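You operate a simulated robot arm through the tools that you are given. There is no shell and no other tool. Be economical: measure what you need, move in short steps, check, and stop when the job is done.

You are at the controls of a simulated two-armed robot. One attempt, no reset.

TASK
On the top of the analyser bench, fold the blue cloth in half and then in half again.

The check looks at the end state, three seconds after you hand in, the way a careful person would. Anything else that was tipped, shoved, dropped, spilled or broken makes it a failure. Flat cloth is picked up by pressing the open fingertips on it (5 to 10 N) and closing them slowly along it; thin cloth reads only 2 to 8 mm in the jaws.

THE ROBOT
Two 7-joint arms with two-finger parallel grippers on one trunk, on a base that drives. Base frame: it is fixed to the floor where the robot stands at the start and does not move with it; the origin is under the middle of the robot, x ahead of it, y to its left, z up. Lengths are in mm, angles in degrees, forces in N, time in s.
The left shoulder is at the start at [60, 143, 926], the right one opposite. Places, roughly: analyser bench [800, -800, 800]. Payload 1.57 kg a hand.
The tool frame of a hand sits at the grasp point between the pads (the TCP): z along the fingers, y along the line on which they close. The tips reach 30 mm beyond it. The gripper opens to 110 mm. The fingers are 24 mm wide and 12 mm thick; the gripper's body (48 by 112 mm) begins 78 mm behind the TCP.
Orientation is that of the tool frame in the base frame, as a unit quaternion [x, y, z, w]. With the fingers straight down and closing along the base's y, the tool's x points along the base's -x, its y along +y and its z along -z.

THE INTERFACE
- The arms move only by the tool send_rows. It takes "left_commands", "right_commands" or both (then of equal length, played together; a hand with none holds still); each is a list of rows, each an object of numbers (a shift or turn left out is 0, a gripper value left out holds the last): "tx", "ty", "tz": the shift along the tool's x, y, z in units of 30 mm (1.0 is 30 mm); "wx", "wy", "wz": the turn, a rotation vector about the tool's x, y, z in units of 4 degrees (1.0 is 4 degrees); "gripper": the finger opening in mm, from 0 to 110. In form: [{"tx": .., "ty": .., "tz": .., "wx": .., "wy": .., "wz": .., "gripper": ..}, ...]. A call has 1 to 20 rows; each row shifts and turns the commanded pose from where the row before left it, along the tool's axes as they then stand. A call with a number of a shift or a turn outside -1 to 1 is refused whole. A row lasts 0.2 s, in which the tool goes at most 50 mm and 8.6 degrees; a call with a longer step from one row to the next is refused whole, and so is a gripper value outside its range. Where a pose cannot be reached the arm comes as near as it can. A force on the tool above 40 N (or 10 N above the force at the start of the call, whichever is more), or a blocked arm, ends the call early, and 0.2 s more pass. Each finger travels about 45 mm/s and halts on what it meets, pressing with about 21 N; the grip force reading is that of the motor and also rises with nothing between the fingers. The clock runs only during rows and for 0.2 s after the last one: add rows that do not move to give the fingers time. It gives the time, the measured TCP pose, the force on the tool (base axes), the opening and the grip force at its end, in the units of the frame above (readings bear some noise), with the torque about the TCP (base axes, N m) and any sound that the robot's microphone picked up.
- Cameras (640 x 400 px; columns grow to the right, rows downward): "scene" is now at [38.7, 18.6, 1529.2]; the picture's right is [0.29, -0.96, 0.00], its down [-0.77, -0.23, -0.60] and it looks along [0.57, 0.17, -0.80] (base axes); focal length 272 px, centre (320, 200). "left" rides on the left gripper at [70, -16, -141] in its tool frame; the picture's right is [0.23, 0.97, 0.00], its down [-0.85, 0.20, -0.48] and it looks along [-0.47, 0.11, 0.88] (tool axes); focal length 222 px, centre (320, 200). "right" rides on the right gripper at [70, 16, -141] in its tool frame; the picture's right is [-0.23, 0.97, 0.00], its down [-0.86, -0.20, -0.48] and it looks along [-0.47, -0.11, 0.88] (tool axes); focal length 222 px, centre (320, 200).
- snapshot(camera): a new picture of that camera. No time passes.
- slide_trunk(by): slides the trunk up (or, below 0, down) by that many mm; the arms and the scene camera ride with it, the base frame stays. It gives what a move gives, with no picture.
- base_move(legs): drives the robot by 1 to 6 legs, each [ahead, left, turn to the left] in mm, mm and degrees, along the robot's own axes; the way and the turn of a leg run together, so that a leg with both is an arc; at most 1500 mm and 180 degrees a leg. The arms and the cameras ride along, it lands a little off, and it stops where it bumps. It gives what a move gives.
- head_to(pan, tilt): turns the head with the scene camera to pan (to the left, within 86 degrees either way) and tilt (down, from -29 to 69), counted from straight ahead of the robot. It gives what a move gives.
- measure_at(camera, pixels): for up to 12 pixels [column, row] of the newest picture of that camera ("zoom" is the newest enlarged one), the place [x, y, z] in the base frame of the surface seen there, good to about 2 mm. No time passes.
- close_up(camera, box): a new picture of the part [left, top, right, bottom] of that camera's present view, enlarged. No time passes.
- job_done(): hands the job in; it is judged then, once.

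Go step by step. Measure first, check grasps and placings, and put right what went wrong. The budget is 80 turns and 78 pictures, counting those below and the enlarged ones. Unless the task says otherwise, let go and move clear before handing in, and close with one line.

The tools are called after "Call:" as a command line: name --argument value ..., lists and objects as JSON in quotes. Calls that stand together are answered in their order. send_rows: Moves the arms, as the interface text tells. Its arguments: {"type":"object","properties":{"left_commands":{"type":"array","items":{"type":"object","properties":{"tx":{"type":"number"},"ty":{"type":"number"},"tz":{"type":"number"},"wx":{"type":"number"},"wy":{"type":"number"},"wz":{"type":"number"},"gripper":{"type":"number"}}}},"right_commands":{"type":"array","items":{"type":"object","properties":{"tx":{"type":"number"},"ty":{"type":"number"},"tz":{"type":"number"},"wx":{"type":"number"},"wy":{"type":"number"},"wz":{"type":"number"},"gripper":{"type":"number"}}}}},"required":[]} The other tools are called the same way: slide_trunk (by) slides the trunk up or down; base_move (legs) drives the base; head_to (pan, tilt) turns the head that bears the scene camera; snapshot (camera) takes a picture; measure_at (camera, pixels) gives the place of the surface under pixels of a picture; close_up (camera, box) takes an enlarged picture of a part of a camera's view; job_done () hands the job in.

At the start:

```text
clock: 0.0
left_ee_pos: [532.5, 281.1, 988.4]
left_orientation: [0.0, 1.0, 0.0, 0.0]
left_contact_force: [0.5, 0.9, 0.2]
left_moment: [0.0, 0.02, 0.01]
left_finger_gap: 110.0
left_grip_force: 0.2
right_ee_pos: [514.9, -133.3, 987.0]
right_orientation: [0.0, 1.0, 0.0, 0.0]
right_contact_force: [-0.1, 0.5, 0.6]
right_moment: [-0.01, 0.01, 0.02]
right_finger_gap: 110.2
right_grip_force: 0.1
trunk travel left (down, up): [-525.0, 65.0]
robot x, y, heading: [-0.6, 1.9, -0.1]
head pan, tilt: [16.6, 53.3]
```

scene: 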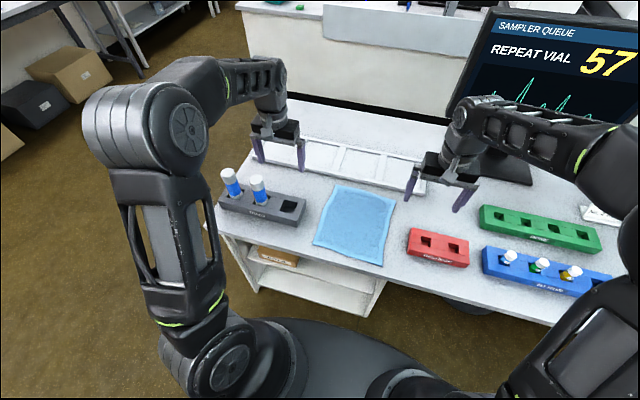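
right: 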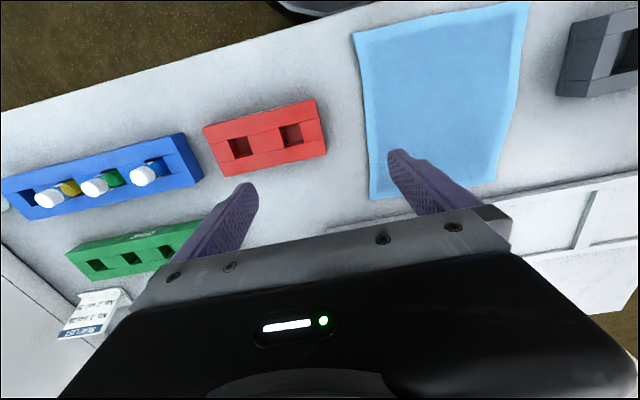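
left: 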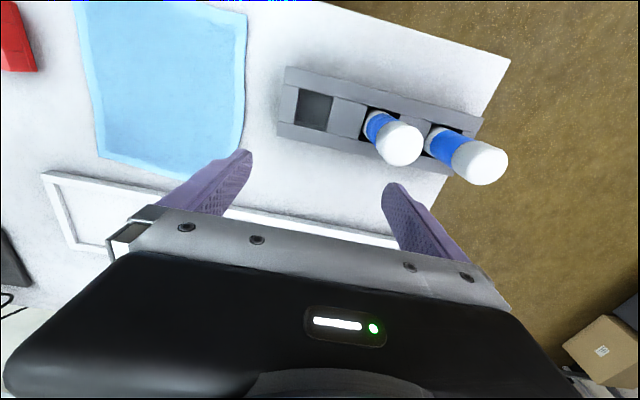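

The scene shows a blue cloth at about (355,225) on the bench in front of me, but the analyser bench is listed at [800,-800]. I'll look that way first and measure the cloth here.

Call:
measure_at --camera "scene" --pixels '[[334, 185], [396, 198], [382, 265], [314, 243], [355, 225], [300, 225], [222, 205], [410, 255]]'

Call:
head_to --pan -45 --tilt 35

Call:
snapshot --camera "scene"

```text
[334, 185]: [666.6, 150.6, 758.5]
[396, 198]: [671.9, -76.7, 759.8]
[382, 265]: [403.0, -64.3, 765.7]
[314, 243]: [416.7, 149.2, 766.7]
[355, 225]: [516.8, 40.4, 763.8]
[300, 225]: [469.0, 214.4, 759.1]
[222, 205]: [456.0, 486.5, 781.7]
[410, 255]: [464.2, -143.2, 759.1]
```

```text
clock: 1.3
left_ee_pos: [531.8, 281.9, 988.4]
left_orientation: [0.0, 1.0, 0.0, -0.001]
left_contact_force: [-1.3, 0.8, -0.5]
left_moment: [0.0, -0.03, 0.0]
left_finger_gap: 110.0
left_grip_force: 0.0
right_ee_pos: [516.2, -133.5, 985.4]
right_orientation: [0.0, 1.0, 0.0, 0.001]
right_contact_force: [-0.5, 0.6, -0.6]
right_moment: [-0.02, -0.01, 0.0]
right_finger_gap: 110.1
right_grip_force: 0.1
trunk travel left (down, up): [-525.0, 65.0]
robot x, y, heading: [0.4, -1.2, 0.1]
head pan, tilt: [-45.0, 35.0]
```

```text
74 pictures are left
```

scene: 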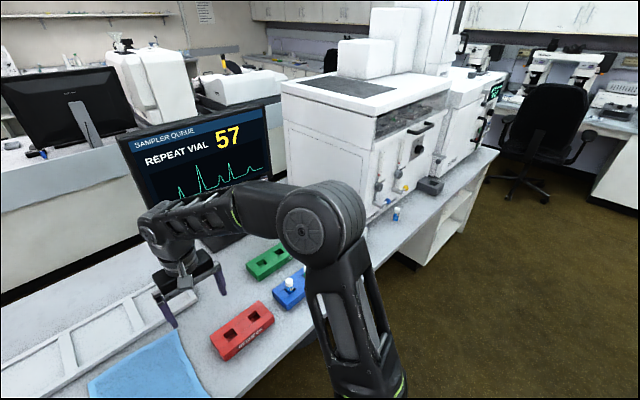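

The bench is one long top that includes the analyser, so the cloth here (z about 764, top about 759) is the one to fold. I'll look straight at it.

Call:
head_to --pan 3 --tilt 58

Call:
snapshot --camera "scene"

```text
clock: 2.5
left_ee_pos: [533.1, 282.6, 987.9]
left_orientation: [0.001, 1.0, 0.0, 0.0]
left_contact_force: [-0.3, 0.6, 0.2]
left_moment: [0.0, 0.01, 0.0]
left_finger_gap: 110.4
left_grip_force: 0.1
right_ee_pos: [515.7, -133.7, 985.7]
right_orientation: [0.0, 1.0, -0.001, 0.0]
right_contact_force: [0.2, -0.4, 0.0]
right_moment: [0.0, 0.0, 0.01]
right_finger_gap: 110.0
right_grip_force: 0.0
trunk travel left (down, up): [-525.0, 65.0]
robot x, y, heading: [0.1, -2.0, 0.3]
head pan, tilt: [3.0, 58.0]
```

```text
73 pictures are left
```

scene: 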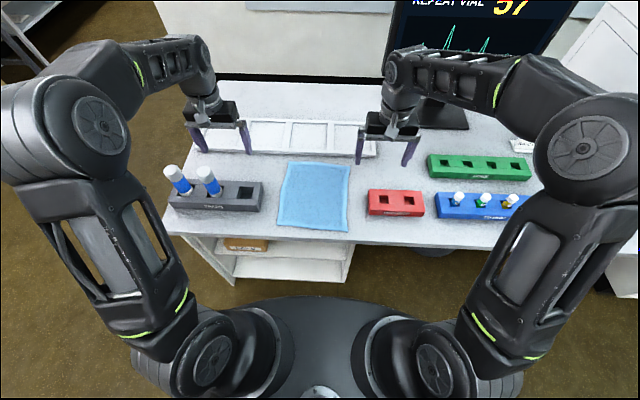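

Call:
close_up --camera "scene" --box '[240, 140, 400, 240]'

```text
4.00 times, centred on (320, 190) of scene
```

zoom: 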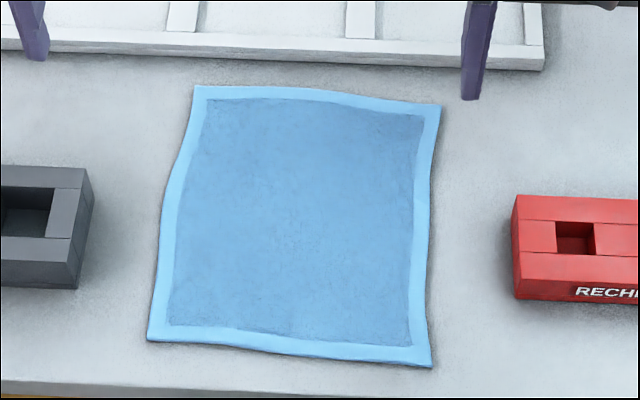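

Call:
measure_at --camera "zoom" --pixels '[[197, 90], [438, 106], [430, 362], [151, 337], [320, 92], [290, 352], [165, 215], [431, 220], [85, 285], [518, 295], [300, 385], [300, 62]]'

Call:
measure_at --camera "scene" --pixels '[[320, 239], [320, 241], [320, 243], [205, 175], [178, 172], [300, 150], [255, 185]]'

```text
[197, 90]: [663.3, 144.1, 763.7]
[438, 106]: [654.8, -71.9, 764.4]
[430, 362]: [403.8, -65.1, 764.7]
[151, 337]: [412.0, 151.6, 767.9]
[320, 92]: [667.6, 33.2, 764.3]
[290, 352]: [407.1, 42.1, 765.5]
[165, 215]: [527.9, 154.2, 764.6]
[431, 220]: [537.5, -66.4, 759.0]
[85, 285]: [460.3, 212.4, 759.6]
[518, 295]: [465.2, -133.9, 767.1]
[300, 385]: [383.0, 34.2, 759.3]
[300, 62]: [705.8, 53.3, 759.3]
```

```text
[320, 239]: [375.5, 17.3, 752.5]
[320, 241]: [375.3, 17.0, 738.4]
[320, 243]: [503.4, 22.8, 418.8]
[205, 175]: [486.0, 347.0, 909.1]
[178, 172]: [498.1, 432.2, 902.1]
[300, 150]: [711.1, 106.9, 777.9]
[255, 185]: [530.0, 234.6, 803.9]
```

Cloth corners are roughly (663,146), (656,-72), (404,-65), (412,152) at z about 764, and the bench top is at 759 with its front edge at x 376. I'll fold near edge to far edge with both hands, then left over right. First, both hands go above the near corners with the jaws nearly closed.

Call:
send_rows --left_commands '[{"tx": 0.458, "ty": -0.633, "gripper": 28}, {"tx": 0.458, "ty": -0.633}, {"tx": 0.458, "ty": -0.633}, {"tx": 0.458, "ty": -0.633}, {"tx": 0.458, "ty": -0.633}, {"tx": 0.458, "ty": -0.633}, {"tx": 0.458, "ty": -0.633}, {"tx": 0.458, "ty": -0.633}, {"tz": 0.767}, {"tz": 0.767}, {"tz": 0.767}, {"tz": 0.767}, {"tz": 0.767}, {"tz": 0.767}, {}]' --right_commands '[{"tx": 0.415, "ty": 0.37, "gripper": 28}, {"tx": 0.415, "ty": 0.37}, {"tx": 0.415, "ty": 0.37}, {"tx": 0.415, "ty": 0.37}, {"tx": 0.415, "ty": 0.37}, {"tx": 0.415, "ty": 0.37}, {"tx": 0.415, "ty": 0.37}, {"tx": 0.415, "ty": 0.37}, {"tz": 0.756}, {"tz": 0.756}, {"tz": 0.756}, {"tz": 0.756}, {"tz": 0.756}, {"tz": 0.756}, {}]'

Call:
snapshot --camera "scene"

Call:
snapshot --camera "left"

```text
clock: 5.7
left_ee_pos: [423.1, 130.5, 850.4]
left_orientation: [-0.001, 1.0, 0.0, 0.0]
left_contact_force: [0.6, 0.3, -0.3]
left_moment: [-0.03, -0.01, -0.04]
left_finger_gap: 27.9
left_grip_force: 0.0
right_ee_pos: [416.0, -43.8, 849.9]
right_orientation: [-0.001, 1.0, 0.0, 0.0]
right_contact_force: [-0.8, 0.1, 0.6]
right_moment: [0.01, 0.01, -0.01]
right_finger_gap: 28.3
right_grip_force: 0.1
trunk travel left (down, up): [-525.0, 65.0]
robot x, y, heading: [1.7, 2.3, 0.1]
head pan, tilt: [3.0, 58.0]
```

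```text
71 pictures are left
```

scene: 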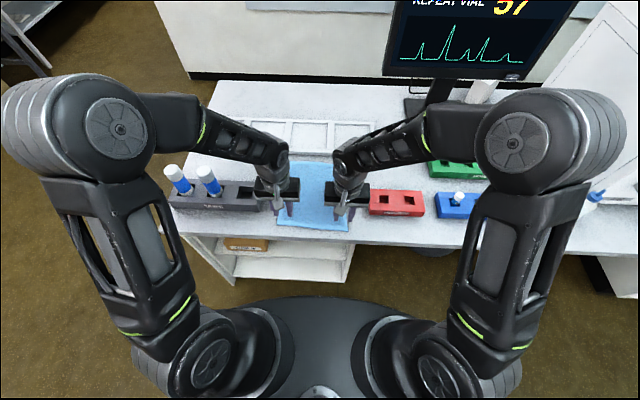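

```text
70 pictures are left
```

left: 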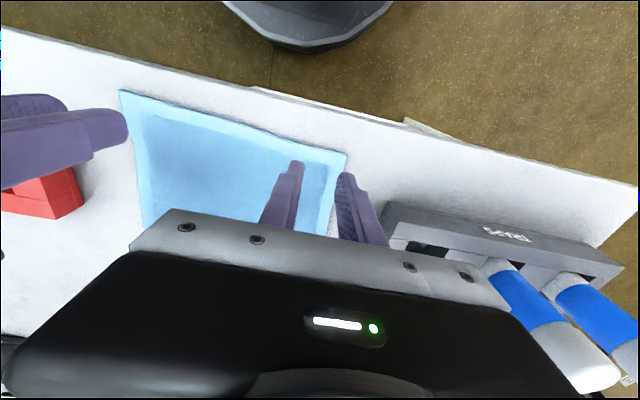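

Both hands hover above the near corners with about 28 mm opening. Descending to near contact.

Call:
send_rows --left_commands '[{"tz": 0.6}, {"tz": 0.6}, {"tz": 0.4}, {"tz": 0.2}, {"tz": 0.05}, {}]' --right_commands '[{"tz": 0.6}, {"tz": 0.6}, {"tz": 0.4}, {"tz": 0.2}, {"tz": 0.05}, {}]'

Call:
snapshot --camera "right"

Call:
snapshot --camera "left"

```text
clock: 7.1
left_ee_pos: [423.8, 130.7, 794.5]
left_orientation: [0.0, 1.0, 0.0, -0.001]
left_contact_force: [-0.4, -0.1, 1.1]
left_moment: [0.03, 0.0, -0.01]
left_finger_gap: 27.9
left_grip_force: 0.0
right_ee_pos: [417.6, -43.8, 794.7]
right_orientation: [-0.001, 1.0, 0.0, 0.0]
right_contact_force: [0.3, -0.6, 1.7]
right_moment: [-0.01, 0.02, -0.01]
right_finger_gap: 28.3
right_grip_force: 0.0
trunk travel left (down, up): [-525.0, 65.0]
robot x, y, heading: [0.8, -1.8, 0.1]
head pan, tilt: [3.0, 58.0]
```

```text
69 pictures are left
```

right: 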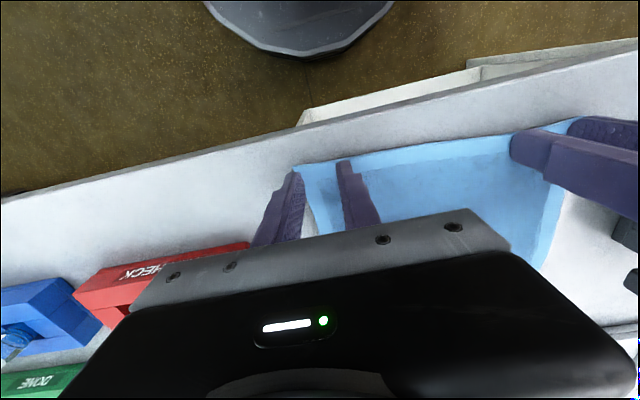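

```text
68 pictures are left
```

left: 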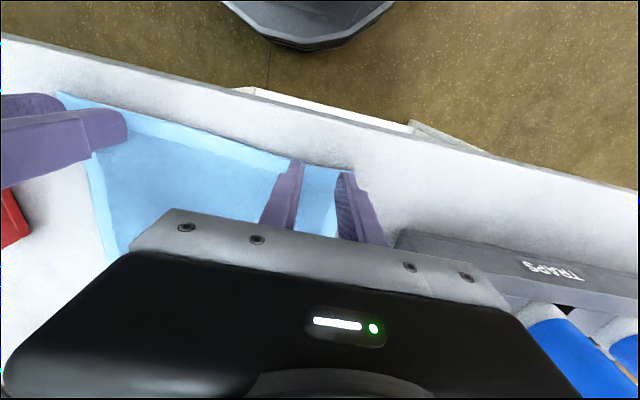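

Tips just touch (1–2 N), and both jaws sit over the near corners. Pressing about 1 mm at a time up to 5–10 N.

Call:
send_rows --left_commands '[{"tz": 0.04}, {"tz": 0.04}, {}]' --right_commands '[{"tz": 0.04}, {"tz": 0.04}, {}]'

```text
clock: 7.9
left_ee_pos: [423.5, 129.2, 792.1]
left_orientation: [0.0, 1.0, 0.0, 0.0]
left_contact_force: [1.7, 2.2, 11.4]
left_moment: [0.02, -0.1, 0.04]
left_finger_gap: 27.9
left_grip_force: 0.0
right_ee_pos: [415.6, -44.7, 793.3]
right_orientation: [0.0, 1.0, 0.001, 0.001]
right_contact_force: [1.2, -1.0, 7.4]
right_moment: [0.05, -0.03, -0.01]
right_finger_gap: 27.7
right_grip_force: 0.1
trunk travel left (down, up): [-525.0, 65.0]
robot x, y, heading: [-0.9, 0.5, -0.1]
head pan, tilt: [3.0, 58.0]
```

Left presses with 11 N and right with 7 N. I'll ease the left slightly and close both slowly.

Call:
send_rows --left_commands '[{"tz": -0.01, "gripper": 25}, {"gripper": 22}, {"gripper": 19}, {"gripper": 16}, {"gripper": 13}, {"gripper": 10}, {"gripper": 8}, {"gripper": 6}, {"gripper": 4}, {"gripper": 2}, {"gripper": 0}, {}, {}]' --right_commands '[{"gripper": 25}, {"gripper": 22}, {"gripper": 19}, {"gripper": 16}, {"gripper": 13}, {"gripper": 10}, {"gripper": 8}, {"gripper": 6}, {"gripper": 4}, {"gripper": 2}, {"gripper": 0}, {}, {}]'

Call:
snapshot --camera "right"

Call:
snapshot --camera "left"

```text
clock: 10.7
left_ee_pos: [422.4, 128.3, 793.4]
left_orientation: [0.001, 1.0, -0.001, 0.001]
left_contact_force: [-0.8, -21.7, 9.6]
left_moment: [-0.68, -0.06, -0.05]
left_finger_gap: 4.6
left_grip_force: 20.9
right_ee_pos: [414.9, -43.0, 792.5]
right_orientation: [0.0, 1.0, 0.001, 0.001]
right_contact_force: [-0.5, 20.0, 6.4]
right_moment: [0.65, -0.01, 0.11]
right_finger_gap: 4.6
right_grip_force: 20.7
trunk travel left (down, up): [-525.0, 65.0]
robot x, y, heading: [-1.3, -1.3, 0.1]
head pan, tilt: [3.0, 58.0]
```

```text
67 pictures are left
```

right: 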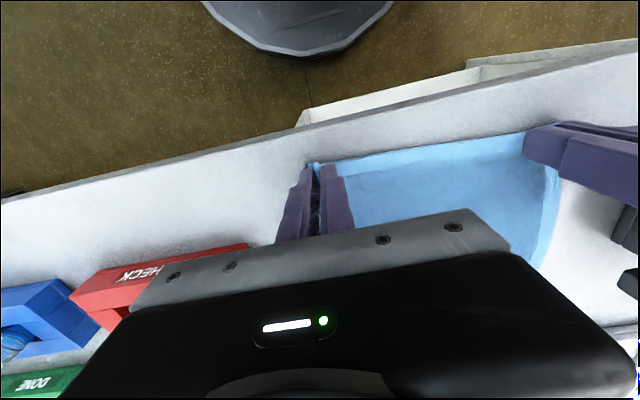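

```text
66 pictures are left
```

left: 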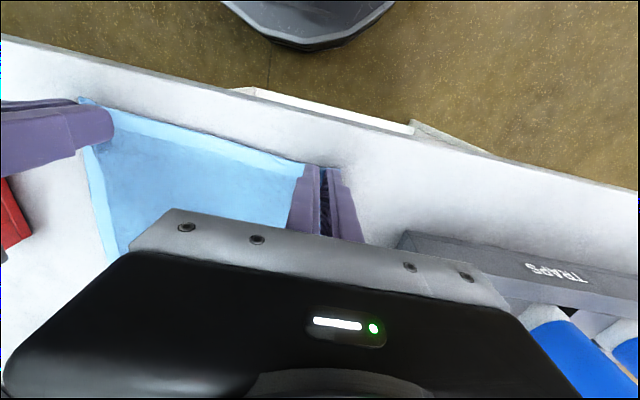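

Both read 4.6 mm in the jaws with the cloth taut between them (about 20 N along y), so it is gripped. I'll lift a little, bring the hands slightly together to relieve tension, and look.

Call:
send_rows --left_commands '[{"tz": -0.15, "ty": -0.07}, {"tz": -0.15, "ty": -0.07}, {"tz": -0.2, "ty": -0.03}, {"tz": -0.2}, {"tz": -0.3}, {}]' --right_commands '[{"tz": -0.15, "ty": 0.07}, {"tz": -0.15, "ty": 0.07}, {"tz": -0.2, "ty": 0.03}, {"tz": -0.2}, {"tz": -0.3}, {}]'

Call:
snapshot --camera "right"

Call:
close_up --camera "scene" --box '[240, 140, 400, 240]'

```text
clock: 12.1
left_ee_pos: [423.3, 124.6, 822.5]
left_orientation: [0.0, 1.0, 0.0, 0.0]
left_contact_force: [-0.1, -6.6, -0.8]
left_moment: [-0.19, 0.03, -0.03]
left_finger_gap: 3.7
left_grip_force: 20.6
right_ee_pos: [417.7, -39.6, 822.0]
right_orientation: [0.0, 1.0, 0.0, 0.0]
right_contact_force: [0.3, 7.1, -0.3]
right_moment: [0.22, -0.01, 0.03]
right_finger_gap: 3.9
right_grip_force: 20.7
trunk travel left (down, up): [-525.0, 65.0]
robot x, y, heading: [-1.5, -0.4, 0.1]
head pan, tilt: [3.0, 58.0]
```

```text
65 pictures are left
```

right: 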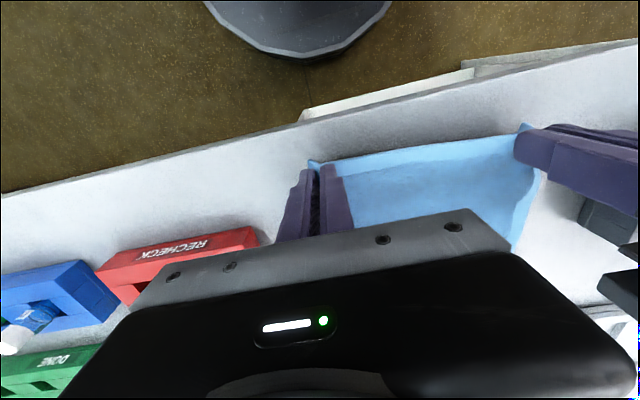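

```text
4.00 times, centred on (320, 190) of scene
```

zoom: 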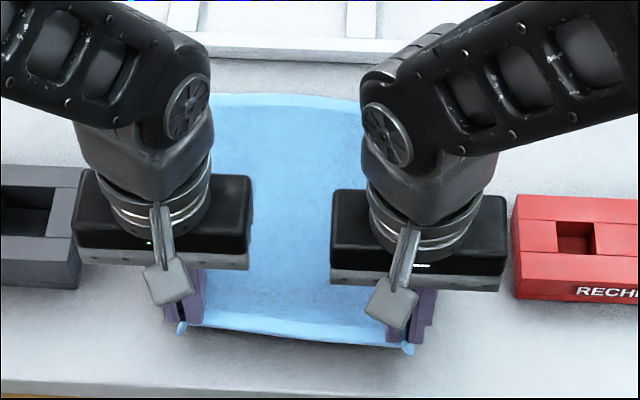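

The grip holds, with the near edge lifted about 28 mm and lightly taut. Now I carry it over in an arc about x = 535, stopping before the touchdown.

Call:
send_rows --left_commands '[{"tx": -0.28, "tz": -0.467}, {"tx": -0.28, "tz": -0.467}, {"tx": -0.28, "tz": -0.467}, {"tx": -0.39, "tz": -0.245}, {"tx": -0.39, "tz": -0.245}, {"tx": -0.39, "tz": -0.245}, {"tx": -0.417, "tz": -0.09}, {"tx": -0.417, "tz": -0.09}, {"tx": -0.417, "tz": -0.09}, {"tx": -0.417, "tz": -0.09}, {"tx": -0.417, "tz": 0.067}, {"tx": -0.417, "tz": 0.067}, {"tx": -0.417, "tz": 0.067}, {"tx": -0.417, "tz": 0.067}, {"tx": -0.39, "tz": 0.3}, {"tx": -0.39, "tz": 0.3}, {"tx": -0.39, "tz": 0.3}, {}]' --right_commands '[{"tx": -0.28, "tz": -0.467}, {"tx": -0.28, "tz": -0.467}, {"tx": -0.28, "tz": -0.467}, {"tx": -0.39, "tz": -0.245}, {"tx": -0.39, "tz": -0.245}, {"tx": -0.39, "tz": -0.245}, {"tx": -0.417, "tz": -0.09}, {"tx": -0.417, "tz": -0.09}, {"tx": -0.417, "tz": -0.09}, {"tx": -0.417, "tz": -0.09}, {"tx": -0.417, "tz": 0.067}, {"tx": -0.417, "tz": 0.067}, {"tx": -0.417, "tz": 0.067}, {"tx": -0.417, "tz": 0.067}, {"tx": -0.39, "tz": 0.3}, {"tx": -0.39, "tz": 0.3}, {"tx": -0.39, "tz": 0.3}, {}]'

Call:
snapshot --camera "right"

Call:
close_up --camera "scene" --box '[220, 115, 420, 240]'

```text
clock: 15.9
left_ee_pos: [620.7, 125.4, 864.5]
left_orientation: [0.0, 1.0, 0.001, 0.0]
left_contact_force: [0.0, -4.8, 0.0]
left_moment: [-0.13, 0.01, -0.01]
left_finger_gap: 3.8
left_grip_force: 20.8
right_ee_pos: [611.9, -38.7, 863.2]
right_orientation: [0.0, 1.0, 0.0, 0.0]
right_contact_force: [-0.1, 5.6, 0.6]
right_moment: [0.13, 0.02, 0.02]
right_finger_gap: 4.0
right_grip_force: 21.0
trunk travel left (down, up): [-525.0, 65.0]
robot x, y, heading: [-3.8, 1.7, 0.3]
head pan, tilt: [3.0, 58.0]
```

```text
63 pictures are left
```

right: 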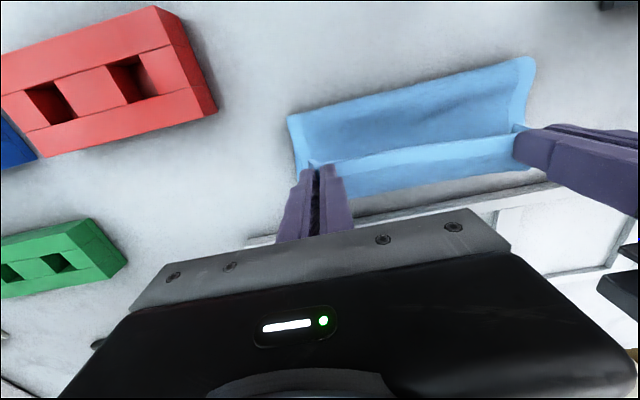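

```text
3.20 times, centred on (320, 178) of scene
```

zoom: 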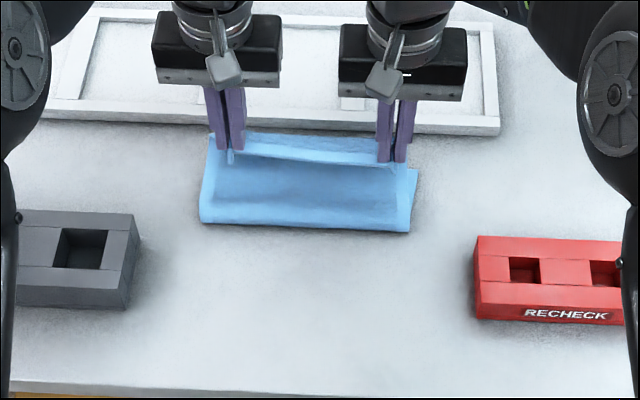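

The cloth is nicely folded over. I'll measure the fold edge, and where the bottom layer's far edge now lies.

Call:
measure_at --camera "zoom" --pixels '[[205, 218], [405, 228], [412, 175], [232, 160], [215, 140], [300, 225], [300, 142], [300, 158]]'

Call:
snapshot --camera "left"

Call:
measure_at --camera "right" --pixels '[[360, 212], [450, 198], [500, 175], [460, 140], [310, 160], [440, 188]]'

```text
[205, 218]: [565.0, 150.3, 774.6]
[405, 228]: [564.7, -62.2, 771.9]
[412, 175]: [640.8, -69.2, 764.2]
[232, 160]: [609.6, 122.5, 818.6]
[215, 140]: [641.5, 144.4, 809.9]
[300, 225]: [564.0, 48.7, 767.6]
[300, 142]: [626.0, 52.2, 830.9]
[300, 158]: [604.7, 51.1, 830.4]
```

```text
61 pictures are left
```

left: 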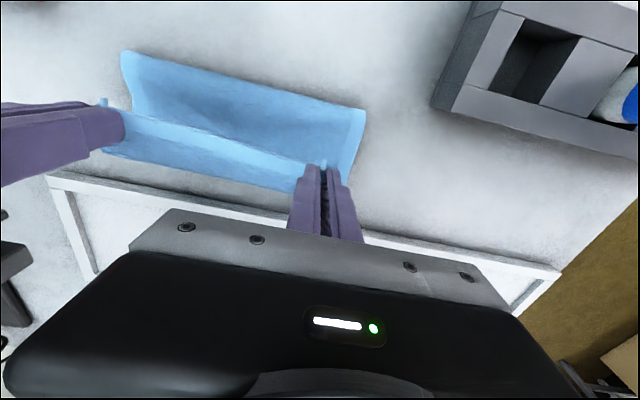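

```text
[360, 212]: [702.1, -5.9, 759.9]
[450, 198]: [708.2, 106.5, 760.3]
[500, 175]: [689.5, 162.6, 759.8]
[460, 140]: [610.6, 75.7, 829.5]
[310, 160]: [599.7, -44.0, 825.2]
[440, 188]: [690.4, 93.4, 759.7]
```

Call:
measure_at --camera "right" --pixels '[[370, 192], [400, 186], [430, 180], [480, 170], [400, 192], [430, 186]]'

Call:
measure_at --camera "left" --pixels '[[200, 173], [240, 182], [280, 188], [150, 162], [362, 115], [345, 182], [160, 157]]'

```text
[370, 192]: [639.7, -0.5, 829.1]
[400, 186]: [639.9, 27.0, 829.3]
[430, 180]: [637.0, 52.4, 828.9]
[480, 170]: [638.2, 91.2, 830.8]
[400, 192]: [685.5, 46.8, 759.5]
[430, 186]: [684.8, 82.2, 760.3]
```

```text
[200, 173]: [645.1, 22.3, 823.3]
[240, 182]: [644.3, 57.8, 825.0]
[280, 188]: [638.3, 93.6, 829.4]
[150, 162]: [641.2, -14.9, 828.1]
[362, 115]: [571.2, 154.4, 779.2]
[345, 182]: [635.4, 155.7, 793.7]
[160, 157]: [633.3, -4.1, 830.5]
```

The grip points are right (edge strip about x 605–640, z 829), but the held strip still faces back toward me while the cloth body bulges to the far side (x ~641). I'll tilt both hands about y so the strip rolls over before I lay it down, checking reach as I go.

Call:
send_rows --left_commands '[{"wy": 1, "tx": -0.07}, {"wy": 1, "tx": -0.07}, {"wy": 1, "tx": -0.07}, {"wy": 1, "tx": -0.07}, {"wy": 1, "tx": -0.07}, {"wy": 1, "tx": -0.07}, {"wy": 1, "tx": -0.07}, {"wy": 1, "tx": -0.07}, {"wy": 1, "tx": -0.07}, {"wy": 1, "tx": -0.07}, {}]' --right_commands '[{"wy": 1, "tx": -0.07}, {"wy": 1, "tx": -0.07}, {"wy": 1, "tx": -0.07}, {"wy": 1, "tx": -0.07}, {"wy": 1, "tx": -0.07}, {"wy": 1, "tx": -0.07}, {"wy": 1, "tx": -0.07}, {"wy": 1, "tx": -0.07}, {"wy": 1, "tx": -0.07}, {"wy": 1, "tx": -0.07}, {}]'

Call:
snapshot --camera "scene"

Call:
snapshot --camera "right"

```text
clock: 18.3
left_ee_pos: [624.0, 124.5, 862.7]
left_orientation: [-0.001, 0.998, 0.0, -0.07]
left_contact_force: [0.1, -5.0, 0.0]
left_moment: [-0.17, -0.02, 0.02]
left_finger_gap: 3.9
left_grip_force: 21.1
left hand out of reach, approached as far as the arm can: row 3, 4, 5, 6, 7, 8, 9, 10
right_ee_pos: [615.3, -39.0, 862.7]
right_orientation: [0.0, 0.998, 0.001, -0.07]
right_contact_force: [0.3, 5.1, -0.6]
right_moment: [0.14, -0.02, -0.01]
right_finger_gap: 3.9
right_grip_force: 21.2
right hand out of reach, approached as far as the arm can: row 3, 4, 5, 6, 7, 8, 9, 10
trunk travel left (down, up): [-525.0, 65.0]
robot x, y, heading: [0.1, -0.8, -0.1]
head pan, tilt: [3.0, 58.0]
```

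```text
60 pictures are left
```

scene: 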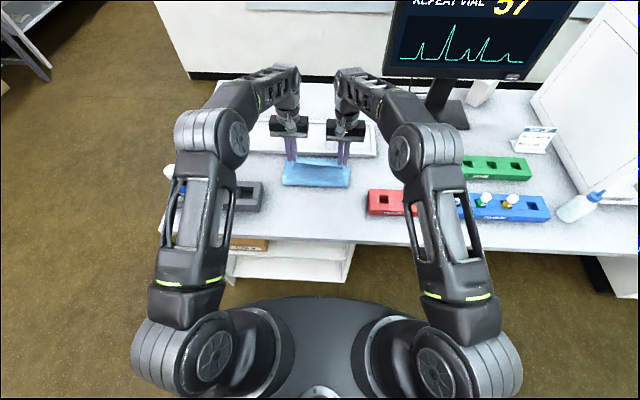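

```text
59 pictures are left
```

right: 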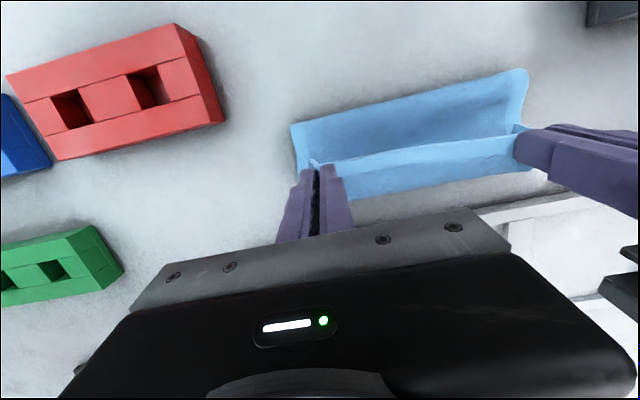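

The tilt stopped at 8° from reach limits, so a full roll-over isn't possible that way. I'll straighten and instead carry the edge out over the far edge, then release slightly above the lower layer so it springs flat.

Call:
send_rows --left_commands '[{"wy": -1}, {"wy": -1}, {}]' --right_commands '[{"wy": -1}, {"wy": -1}, {}]'

```text
clock: 19.1
left_ee_pos: [622.1, 125.8, 862.2]
left_orientation: [0.0, 1.0, 0.0, 0.0]
left_contact_force: [-0.5, -4.7, -0.2]
left_moment: [-0.14, 0.0, 0.01]
left_finger_gap: 3.9
left_grip_force: 20.6
right_ee_pos: [616.4, -38.2, 861.9]
right_orientation: [0.001, 1.0, 0.0, 0.001]
right_contact_force: [0.1, 5.8, -0.3]
right_moment: [0.14, -0.02, -0.01]
right_finger_gap: 3.9
right_grip_force: 21.1
trunk travel left (down, up): [-525.0, 65.0]
robot x, y, heading: [1.4, -3.2, 0.0]
head pan, tilt: [3.0, 58.0]
```

Call:
send_rows --left_commands '[{"tx": -0.2, "tz": 0.28}, {"tx": -0.2, "tz": 0.28}, {"tx": -0.2, "tz": 0.28}, {"tx": -0.2, "tz": 0.28}, {"tx": -0.2, "tz": 0.28}, {}]' --right_commands '[{"tx": -0.2, "tz": 0.28}, {"tx": -0.2, "tz": 0.28}, {"tx": -0.2, "tz": 0.28}, {"tx": -0.2, "tz": 0.28}, {"tx": -0.2, "tz": 0.28}, {}]'

Call:
snapshot --camera "right"

Call:
close_up --camera "scene" --box '[220, 115, 420, 240]'

```text
clock: 20.5
left_ee_pos: [652.3, 124.5, 821.5]
left_orientation: [0.0, 1.0, 0.0, 0.0]
left_contact_force: [0.1, -5.6, 0.5]
left_moment: [-0.18, 0.03, 0.0]
left_finger_gap: 3.8
left_grip_force: 21.0
right_ee_pos: [646.5, -38.9, 821.3]
right_orientation: [0.0, 1.0, 0.0, 0.0]
right_contact_force: [0.3, 5.1, -0.2]
right_moment: [0.16, 0.01, 0.04]
right_finger_gap: 4.0
right_grip_force: 21.3
trunk travel left (down, up): [-525.0, 65.0]
robot x, y, heading: [-1.5, 0.8, -0.1]
head pan, tilt: [3.0, 58.0]
```

```text
58 pictures are left
```

right: 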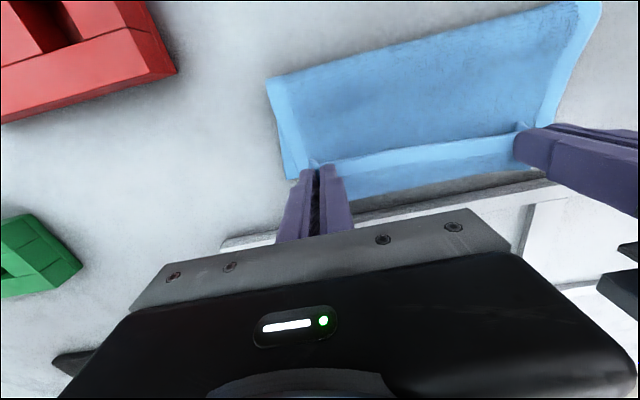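

```text
3.20 times, centred on (320, 178) of scene
```

zoom: 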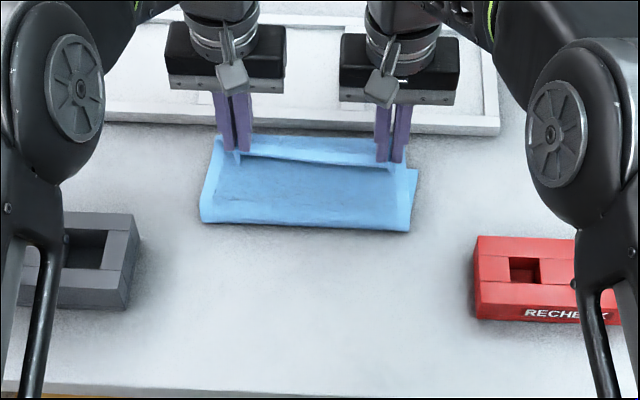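

The fold bulge sits at x ≈ 564, so there is a little excess in the top layer. I'll move back ~14 mm, lower slightly, and open.

Call:
send_rows --left_commands '[{"tx": 0.16, "tz": 0.1}, {"tx": 0.16, "tz": 0.1}, {"tx": 0.16, "tz": 0.1}, {}, {"gripper": 20}, {}, {}, {}]' --right_commands '[{"tx": 0.16, "tz": 0.1}, {"tx": 0.16, "tz": 0.1}, {"tx": 0.16, "tz": 0.1}, {}, {"gripper": 20}, {}, {}, {}]'

Call:
snapshot --camera "right"

Call:
close_up --camera "scene" --box '[220, 115, 420, 240]'

```text
clock: 22.3
left_ee_pos: [638.3, 123.8, 810.5]
left_orientation: [0.0, 1.0, 0.0, -0.001]
left_contact_force: [-0.6, 0.2, -0.1]
left_moment: [0.01, 0.0, -0.04]
left_finger_gap: 19.9
left_grip_force: 0.0
right_ee_pos: [631.1, -39.9, 810.9]
right_orientation: [-0.001, 1.0, -0.001, 0.0]
right_contact_force: [0.5, 0.4, -0.4]
right_moment: [-0.01, 0.01, 0.0]
right_finger_gap: 20.2
right_grip_force: 0.1
trunk travel left (down, up): [-525.0, 65.0]
robot x, y, heading: [4.7, -1.7, 0.2]
head pan, tilt: [3.0, 58.0]
```

```text
56 pictures are left
```

right: 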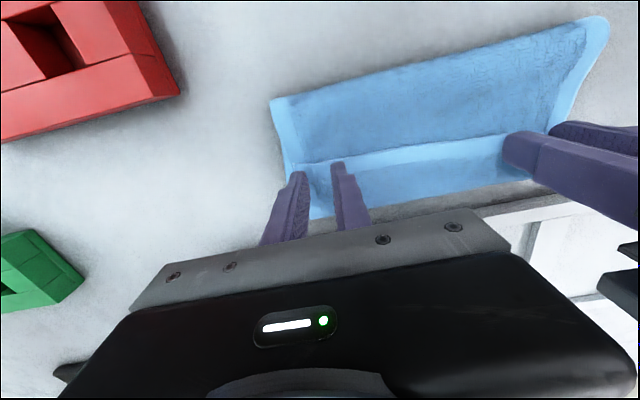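

```text
3.20 times, centred on (320, 178) of scene
```

zoom: 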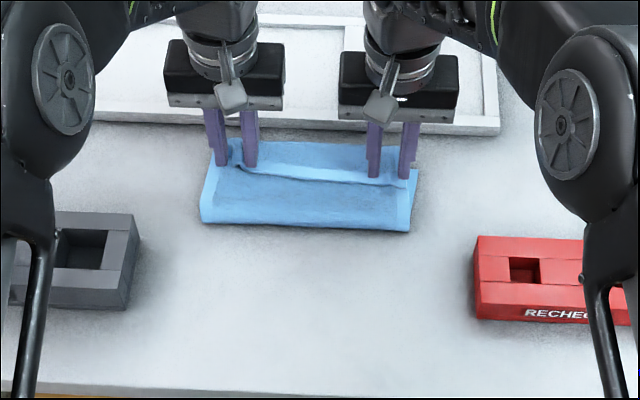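

The edge flap is lying folded back toward me (edge line zoom y~175). I'll raise the hands and measure it clearly.

Call:
send_rows --left_commands '[{"tz": -0.3}, {"tz": -0.6}, {"tz": -0.8}, {"tz": -0.8}, {"tz": -0.8}, {}]' --right_commands '[{"tz": -0.3}, {"tz": -0.6}, {"tz": -0.8}, {"tz": -0.8}, {"tz": -0.8}, {}]'

Call:
close_up --camera "scene" --box '[256, 130, 384, 210]'

Call:
snapshot --camera "right"

```text
clock: 23.7
left_ee_pos: [637.1, 125.0, 912.0]
left_orientation: [0.001, 1.0, 0.0, 0.001]
left_contact_force: [0.2, -0.1, 0.9]
left_moment: [0.03, 0.0, -0.01]
left_finger_gap: 20.2
left_grip_force: 0.1
right_ee_pos: [631.7, -40.2, 910.1]
right_orientation: [0.0, 1.0, 0.0, 0.0]
right_contact_force: [0.6, -1.2, -0.2]
right_moment: [0.01, 0.03, -0.02]
right_finger_gap: 19.7
right_grip_force: 0.0
trunk travel left (down, up): [-525.0, 65.0]
robot x, y, heading: [-1.1, -4.0, 0.2]
head pan, tilt: [3.0, 58.0]
```

```text
5.00 times, centred on (320, 170) of scene
```

zoom: 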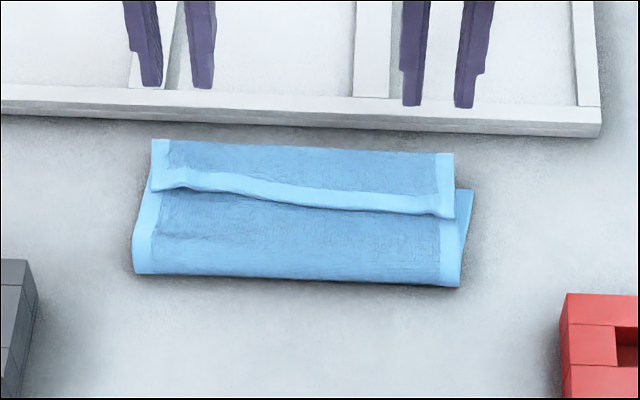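

```text
53 pictures are left
```

right: 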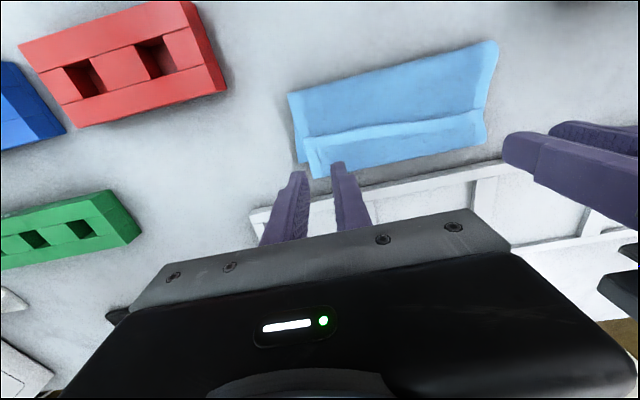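

Call:
measure_at --camera "zoom" --pixels '[[155, 143], [452, 157], [157, 188], [449, 214], [137, 270], [457, 282], [300, 148], [300, 203], [300, 212], [300, 278], [470, 192], [300, 250]]'

Call:
measure_at --camera "right" --pixels '[[420, 157], [400, 130], [300, 160], [484, 138], [450, 153]]'

```text
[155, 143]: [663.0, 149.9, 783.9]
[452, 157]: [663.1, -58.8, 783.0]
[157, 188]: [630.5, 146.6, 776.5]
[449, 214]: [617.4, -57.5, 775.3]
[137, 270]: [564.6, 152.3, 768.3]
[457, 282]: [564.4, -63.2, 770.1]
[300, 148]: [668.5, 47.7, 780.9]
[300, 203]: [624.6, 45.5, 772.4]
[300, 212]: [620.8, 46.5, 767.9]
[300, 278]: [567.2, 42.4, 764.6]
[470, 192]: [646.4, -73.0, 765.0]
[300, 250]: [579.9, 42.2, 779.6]
```

```text
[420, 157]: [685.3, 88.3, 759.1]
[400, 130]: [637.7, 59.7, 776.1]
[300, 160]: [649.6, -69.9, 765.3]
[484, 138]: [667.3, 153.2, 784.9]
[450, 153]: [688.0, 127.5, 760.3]
```

The flap is folded back about 43 mm (crest x≈668, edge x≈625), and the fold line sits at 564. To roll hands further over the far side I'd need to be closer, so I'll check how much room the base has ahead.

Call:
snapshot --camera "scene"

Call:
measure_at --camera "scene" --pixels '[[310, 297], [250, 305], [370, 305], [235, 280], [340, 287], [290, 270], [270, 245], [400, 260], [310, 290], [420, 290]]'

```text
52 pictures are left
```

scene: 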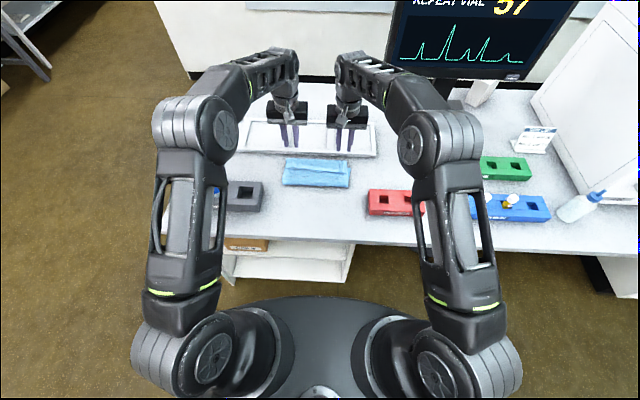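

```text
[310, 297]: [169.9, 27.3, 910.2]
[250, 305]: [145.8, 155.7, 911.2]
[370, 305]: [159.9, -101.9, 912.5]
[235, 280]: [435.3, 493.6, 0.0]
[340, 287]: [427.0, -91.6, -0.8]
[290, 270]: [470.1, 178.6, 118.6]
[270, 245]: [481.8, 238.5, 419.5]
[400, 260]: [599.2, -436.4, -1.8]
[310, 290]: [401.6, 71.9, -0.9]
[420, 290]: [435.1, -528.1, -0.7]
```

Call:
measure_at --camera "scene" --pixels '[[180, 295], [215, 250], [160, 250], [215, 205], [190, 160], [235, 125], [205, 215], [430, 300], [455, 240], [425, 150]]'

Call:
snapshot --camera "left"

```text
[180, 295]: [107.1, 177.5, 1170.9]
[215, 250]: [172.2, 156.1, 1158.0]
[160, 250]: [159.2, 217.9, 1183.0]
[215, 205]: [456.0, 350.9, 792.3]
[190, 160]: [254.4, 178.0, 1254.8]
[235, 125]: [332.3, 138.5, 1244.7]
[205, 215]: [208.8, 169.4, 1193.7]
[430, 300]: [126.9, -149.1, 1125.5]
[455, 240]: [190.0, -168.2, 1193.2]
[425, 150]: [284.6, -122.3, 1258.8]
```

```text
51 pictures are left
```

left: 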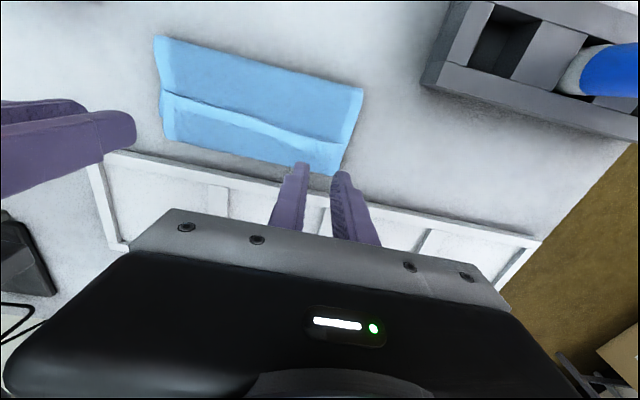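

There's only room to gain ~30° of tilt, so a different grip is better: closing along x with one finger just outside the edge, so the edge stands up in the jaws and can fall outward when released. I'll turn both hands 90° above the flap edge, cameras outward.

Call:
send_rows --left_commands '[{"wz": 1}, {"wz": 1}, {"wz": 1}, {"wz": 1}, {"wz": 1}, {"wz": 1}, {"wz": 1}, {"wz": 1}, {"wz": 1}, {"wz": 1}, {"wz": 1}, {"wz": 1}, {"wz": 1}, {"wz": 1}, {"wz": 1}, {"wz": 1}, {"wz": 1}, {"wz": 1}, {"wz": 1}, {"wz": 1}]' --right_commands '[{"wz": -1}, {"wz": -1}, {"wz": -1}, {"wz": -1}, {"wz": -1}, {"wz": -1}, {"wz": -1}, {"wz": -1}, {"wz": -1}, {"wz": -1}, {"wz": -1}, {"wz": -1}, {"wz": -1}, {"wz": -1}, {"wz": -1}, {"wz": -1}, {"wz": -1}, {"wz": -1}, {"wz": -1}, {"wz": -1}]'

Call:
send_rows --left_commands '[{"wz": 1}, {"wz": 1}, {"wz": 0.5}, {}]' --right_commands '[{"wz": -1}, {"wz": -1}, {"wz": -0.5}, {}]'

Call:
snapshot --camera "left"

Call:
snapshot --camera "scene"

```text
clock: 27.9
left_ee_pos: [638.2, 125.7, 910.4]
left_orientation: [0.642, 0.766, 0.0, 0.0]
left_contact_force: [1.0, 0.8, 0.8]
left_moment: [0.01, -0.02, 0.01]
left_finger_gap: 20.1
left_grip_force: 0.0
right_ee_pos: [630.5, -39.7, 910.5]
right_orientation: [-0.643, 0.766, 0.001, 0.0]
right_contact_force: [0.4, 0.5, -0.8]
right_moment: [-0.03, 0.0, 0.0]
right_finger_gap: 20.1
right_grip_force: 0.0
trunk travel left (down, up): [-525.0, 65.0]
robot x, y, heading: [-0.7, -0.2, -0.1]
head pan, tilt: [3.0, 58.0]
```

```text
clock: 28.9
left_ee_pos: [639.4, 124.9, 909.7]
left_orientation: [0.707, 0.707, 0.0, 0.0]
left_contact_force: [0.5, -0.5, 0.1]
left_moment: [-0.03, -0.01, -0.02]
left_finger_gap: 19.7
left_grip_force: 0.0
right_ee_pos: [631.4, -38.0, 910.8]
right_orientation: [-0.707, 0.707, 0.0, 0.0]
right_contact_force: [0.1, -1.0, 0.2]
right_moment: [0.01, -0.02, 0.01]
right_finger_gap: 19.9
right_grip_force: 0.1
trunk travel left (down, up): [-525.0, 65.0]
robot x, y, heading: [0.0, -1.3, -0.1]
head pan, tilt: [3.0, 58.0]
```

```text
50 pictures are left
```

left: 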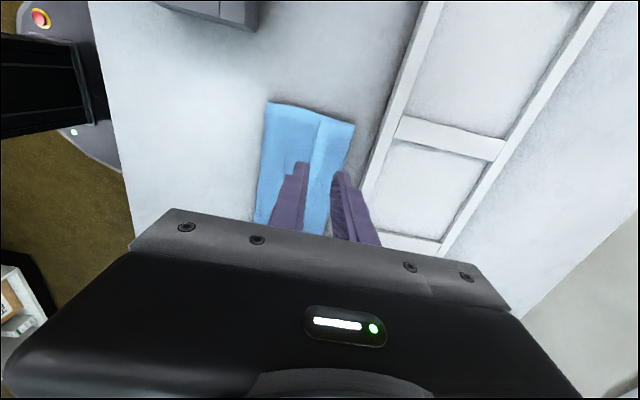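

```text
49 pictures are left
```

scene: 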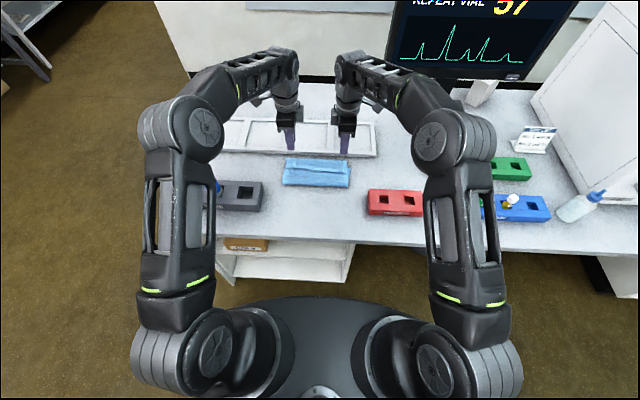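

Hands are turned, and the jaws straddle the flap edge. Lowering to just above it with 30 mm opening.

Call:
send_rows --left_commands '[{"tz": 0.7, "gripper": 30}, {"tz": 0.7}, {"tz": 0.7}, {"tz": 0.6}, {"tz": 0.4}, {}]' --right_commands '[{"tz": 0.7, "gripper": 30}, {"tz": 0.7}, {"tz": 0.7}, {"tz": 0.6}, {"tz": 0.4}, {}]'

Call:
snapshot --camera "left"

Call:
snapshot --camera "right"

```text
clock: 30.3
left_ee_pos: [638.3, 125.2, 818.2]
left_orientation: [0.707, 0.707, 0.0, 0.001]
left_contact_force: [-0.5, 0.2, -0.1]
left_moment: [-0.04, 0.04, 0.02]
left_finger_gap: 30.1
left_grip_force: 0.0
right_ee_pos: [631.9, -38.1, 816.1]
right_orientation: [0.707, -0.707, 0.0, 0.0]
right_contact_force: [-0.1, 0.1, -0.3]
right_moment: [0.0, -0.01, 0.0]
right_finger_gap: 29.8
right_grip_force: 0.1
trunk travel left (down, up): [-525.0, 65.0]
robot x, y, heading: [0.3, 3.2, -0.2]
head pan, tilt: [3.0, 58.0]
```

```text
48 pictures are left
```

left: 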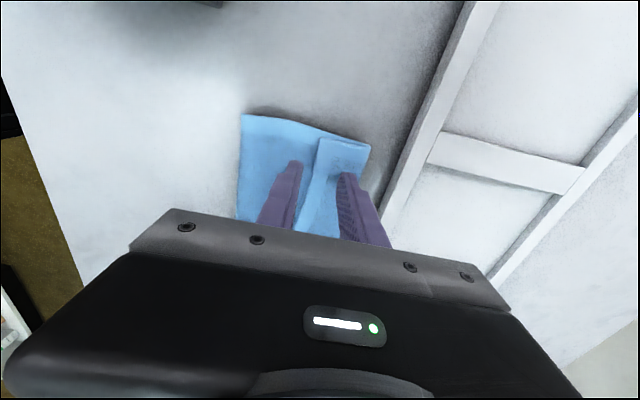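

```text
47 pictures are left
```

right: 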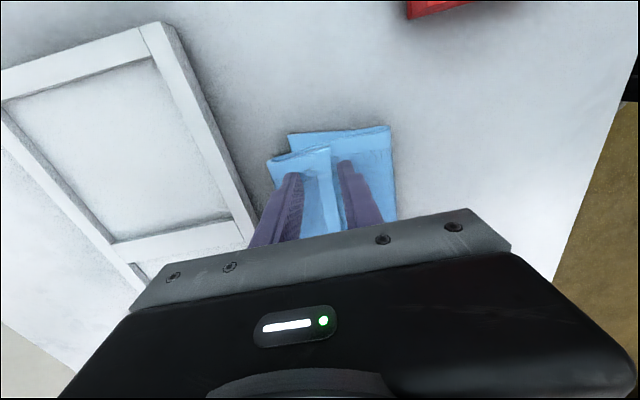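

Both jaws straddle the flap edge as intended. Lowering to light contact.

Call:
send_rows --left_commands '[{"tz": 0.15}, {"tz": 0.1}, {"tz": 0.05}, {"tz": 0.05}, {}]' --right_commands '[{"tz": 0.15}, {"tz": 0.1}, {"tz": 0.05}, {"tz": 0.05}, {}]'

```text
clock: 31.5
left_ee_pos: [638.0, 125.2, 807.5]
left_orientation: [0.707, 0.707, 0.0, 0.0]
left_contact_force: [0.9, 0.0, -0.4]
left_moment: [-0.03, 0.05, -0.02]
left_finger_gap: 30.1
left_grip_force: 0.1
right_ee_pos: [630.7, -39.5, 806.2]
right_orientation: [-0.707, 0.707, 0.0, 0.0]
right_contact_force: [-0.3, 0.0, 0.1]
right_moment: [0.02, -0.01, 0.04]
right_finger_gap: 30.3
right_grip_force: 0.1
trunk travel left (down, up): [-525.0, 65.0]
robot x, y, heading: [0.4, -2.3, 0.1]
head pan, tilt: [3.0, 58.0]
```

Call:
send_rows --left_commands '[{"tz": 0.06}, {"tz": 0.06}, {"tz": 0.06}, {}]' --right_commands '[{"tz": 0.06}, {"tz": 0.06}, {"tz": 0.04}, {}]'

```text
clock: 32.5
left_ee_pos: [638.9, 125.5, 801.9]
left_orientation: [0.707, 0.707, 0.001, 0.0]
left_contact_force: [0.3, -0.3, 1.4]
left_moment: [-0.01, 0.0, -0.02]
left_finger_gap: 29.6
left_grip_force: 0.1
right_ee_pos: [630.7, -38.9, 801.4]
right_orientation: [0.707, -0.707, 0.0, 0.0]
right_contact_force: [-0.3, -0.1, 1.5]
right_moment: [0.0, -0.03, 0.02]
right_finger_gap: 30.5
right_grip_force: 0.1
trunk travel left (down, up): [-525.0, 65.0]
robot x, y, heading: [0.2, -0.9, -0.2]
head pan, tilt: [3.0, 58.0]
```

Light contact (1.5 N). A little further down, then close slowly.

Call:
send_rows --left_commands '[{"tz": 0.06}, {"gripper": 27}, {"gripper": 24}, {"gripper": 21}, {"gripper": 18}, {"gripper": 15}, {"gripper": 12}, {"gripper": 9}, {"gripper": 6}, {"gripper": 3}, {"gripper": 0}, {}, {}]' --right_commands '[{"tz": 0.06}, {"gripper": 27}, {"gripper": 24}, {"gripper": 21}, {"gripper": 18}, {"gripper": 15}, {"gripper": 12}, {"gripper": 9}, {"gripper": 6}, {"gripper": 3}, {"gripper": 0}, {}, {}]'

Call:
snapshot --camera "left"

Call:
snapshot --camera "right"

```text
clock: 35.3
left_ee_pos: [639.3, 124.7, 800.4]
left_orientation: [0.707, 0.708, -0.001, 0.0]
left_contact_force: [0.2, -1.0, 2.8]
left_moment: [-0.02, -0.05, 0.01]
left_finger_gap: 5.4
left_grip_force: 21.4
right_ee_pos: [631.2, -38.8, 800.6]
right_orientation: [-0.707, 0.708, 0.0, 0.0]
right_contact_force: [1.1, 0.9, 2.2]
right_moment: [0.03, -0.05, 0.01]
right_finger_gap: 6.8
right_grip_force: 20.3
trunk travel left (down, up): [-525.0, 65.0]
robot x, y, heading: [-4.3, -0.2, -0.2]
head pan, tilt: [3.0, 58.0]
```

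```text
46 pictures are left
```

left: 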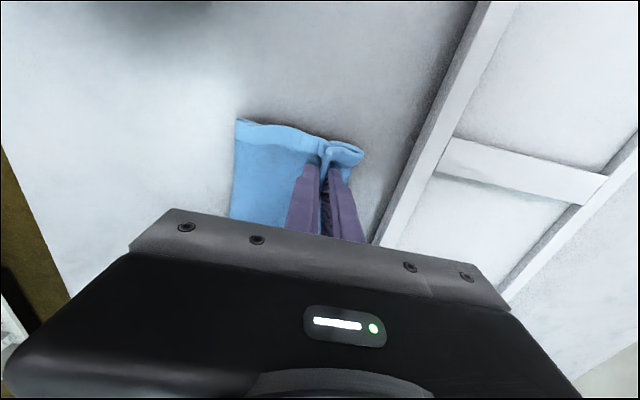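

```text
45 pictures are left
```

right: 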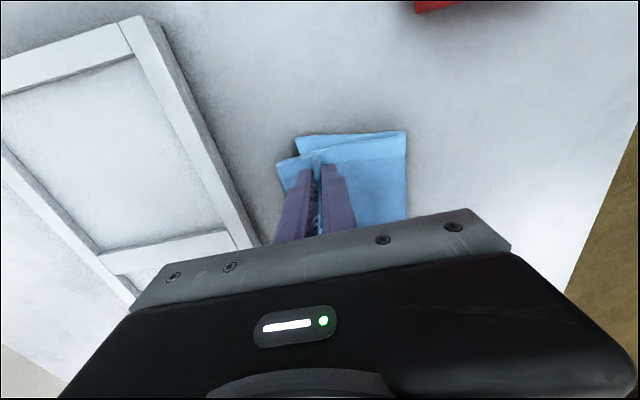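

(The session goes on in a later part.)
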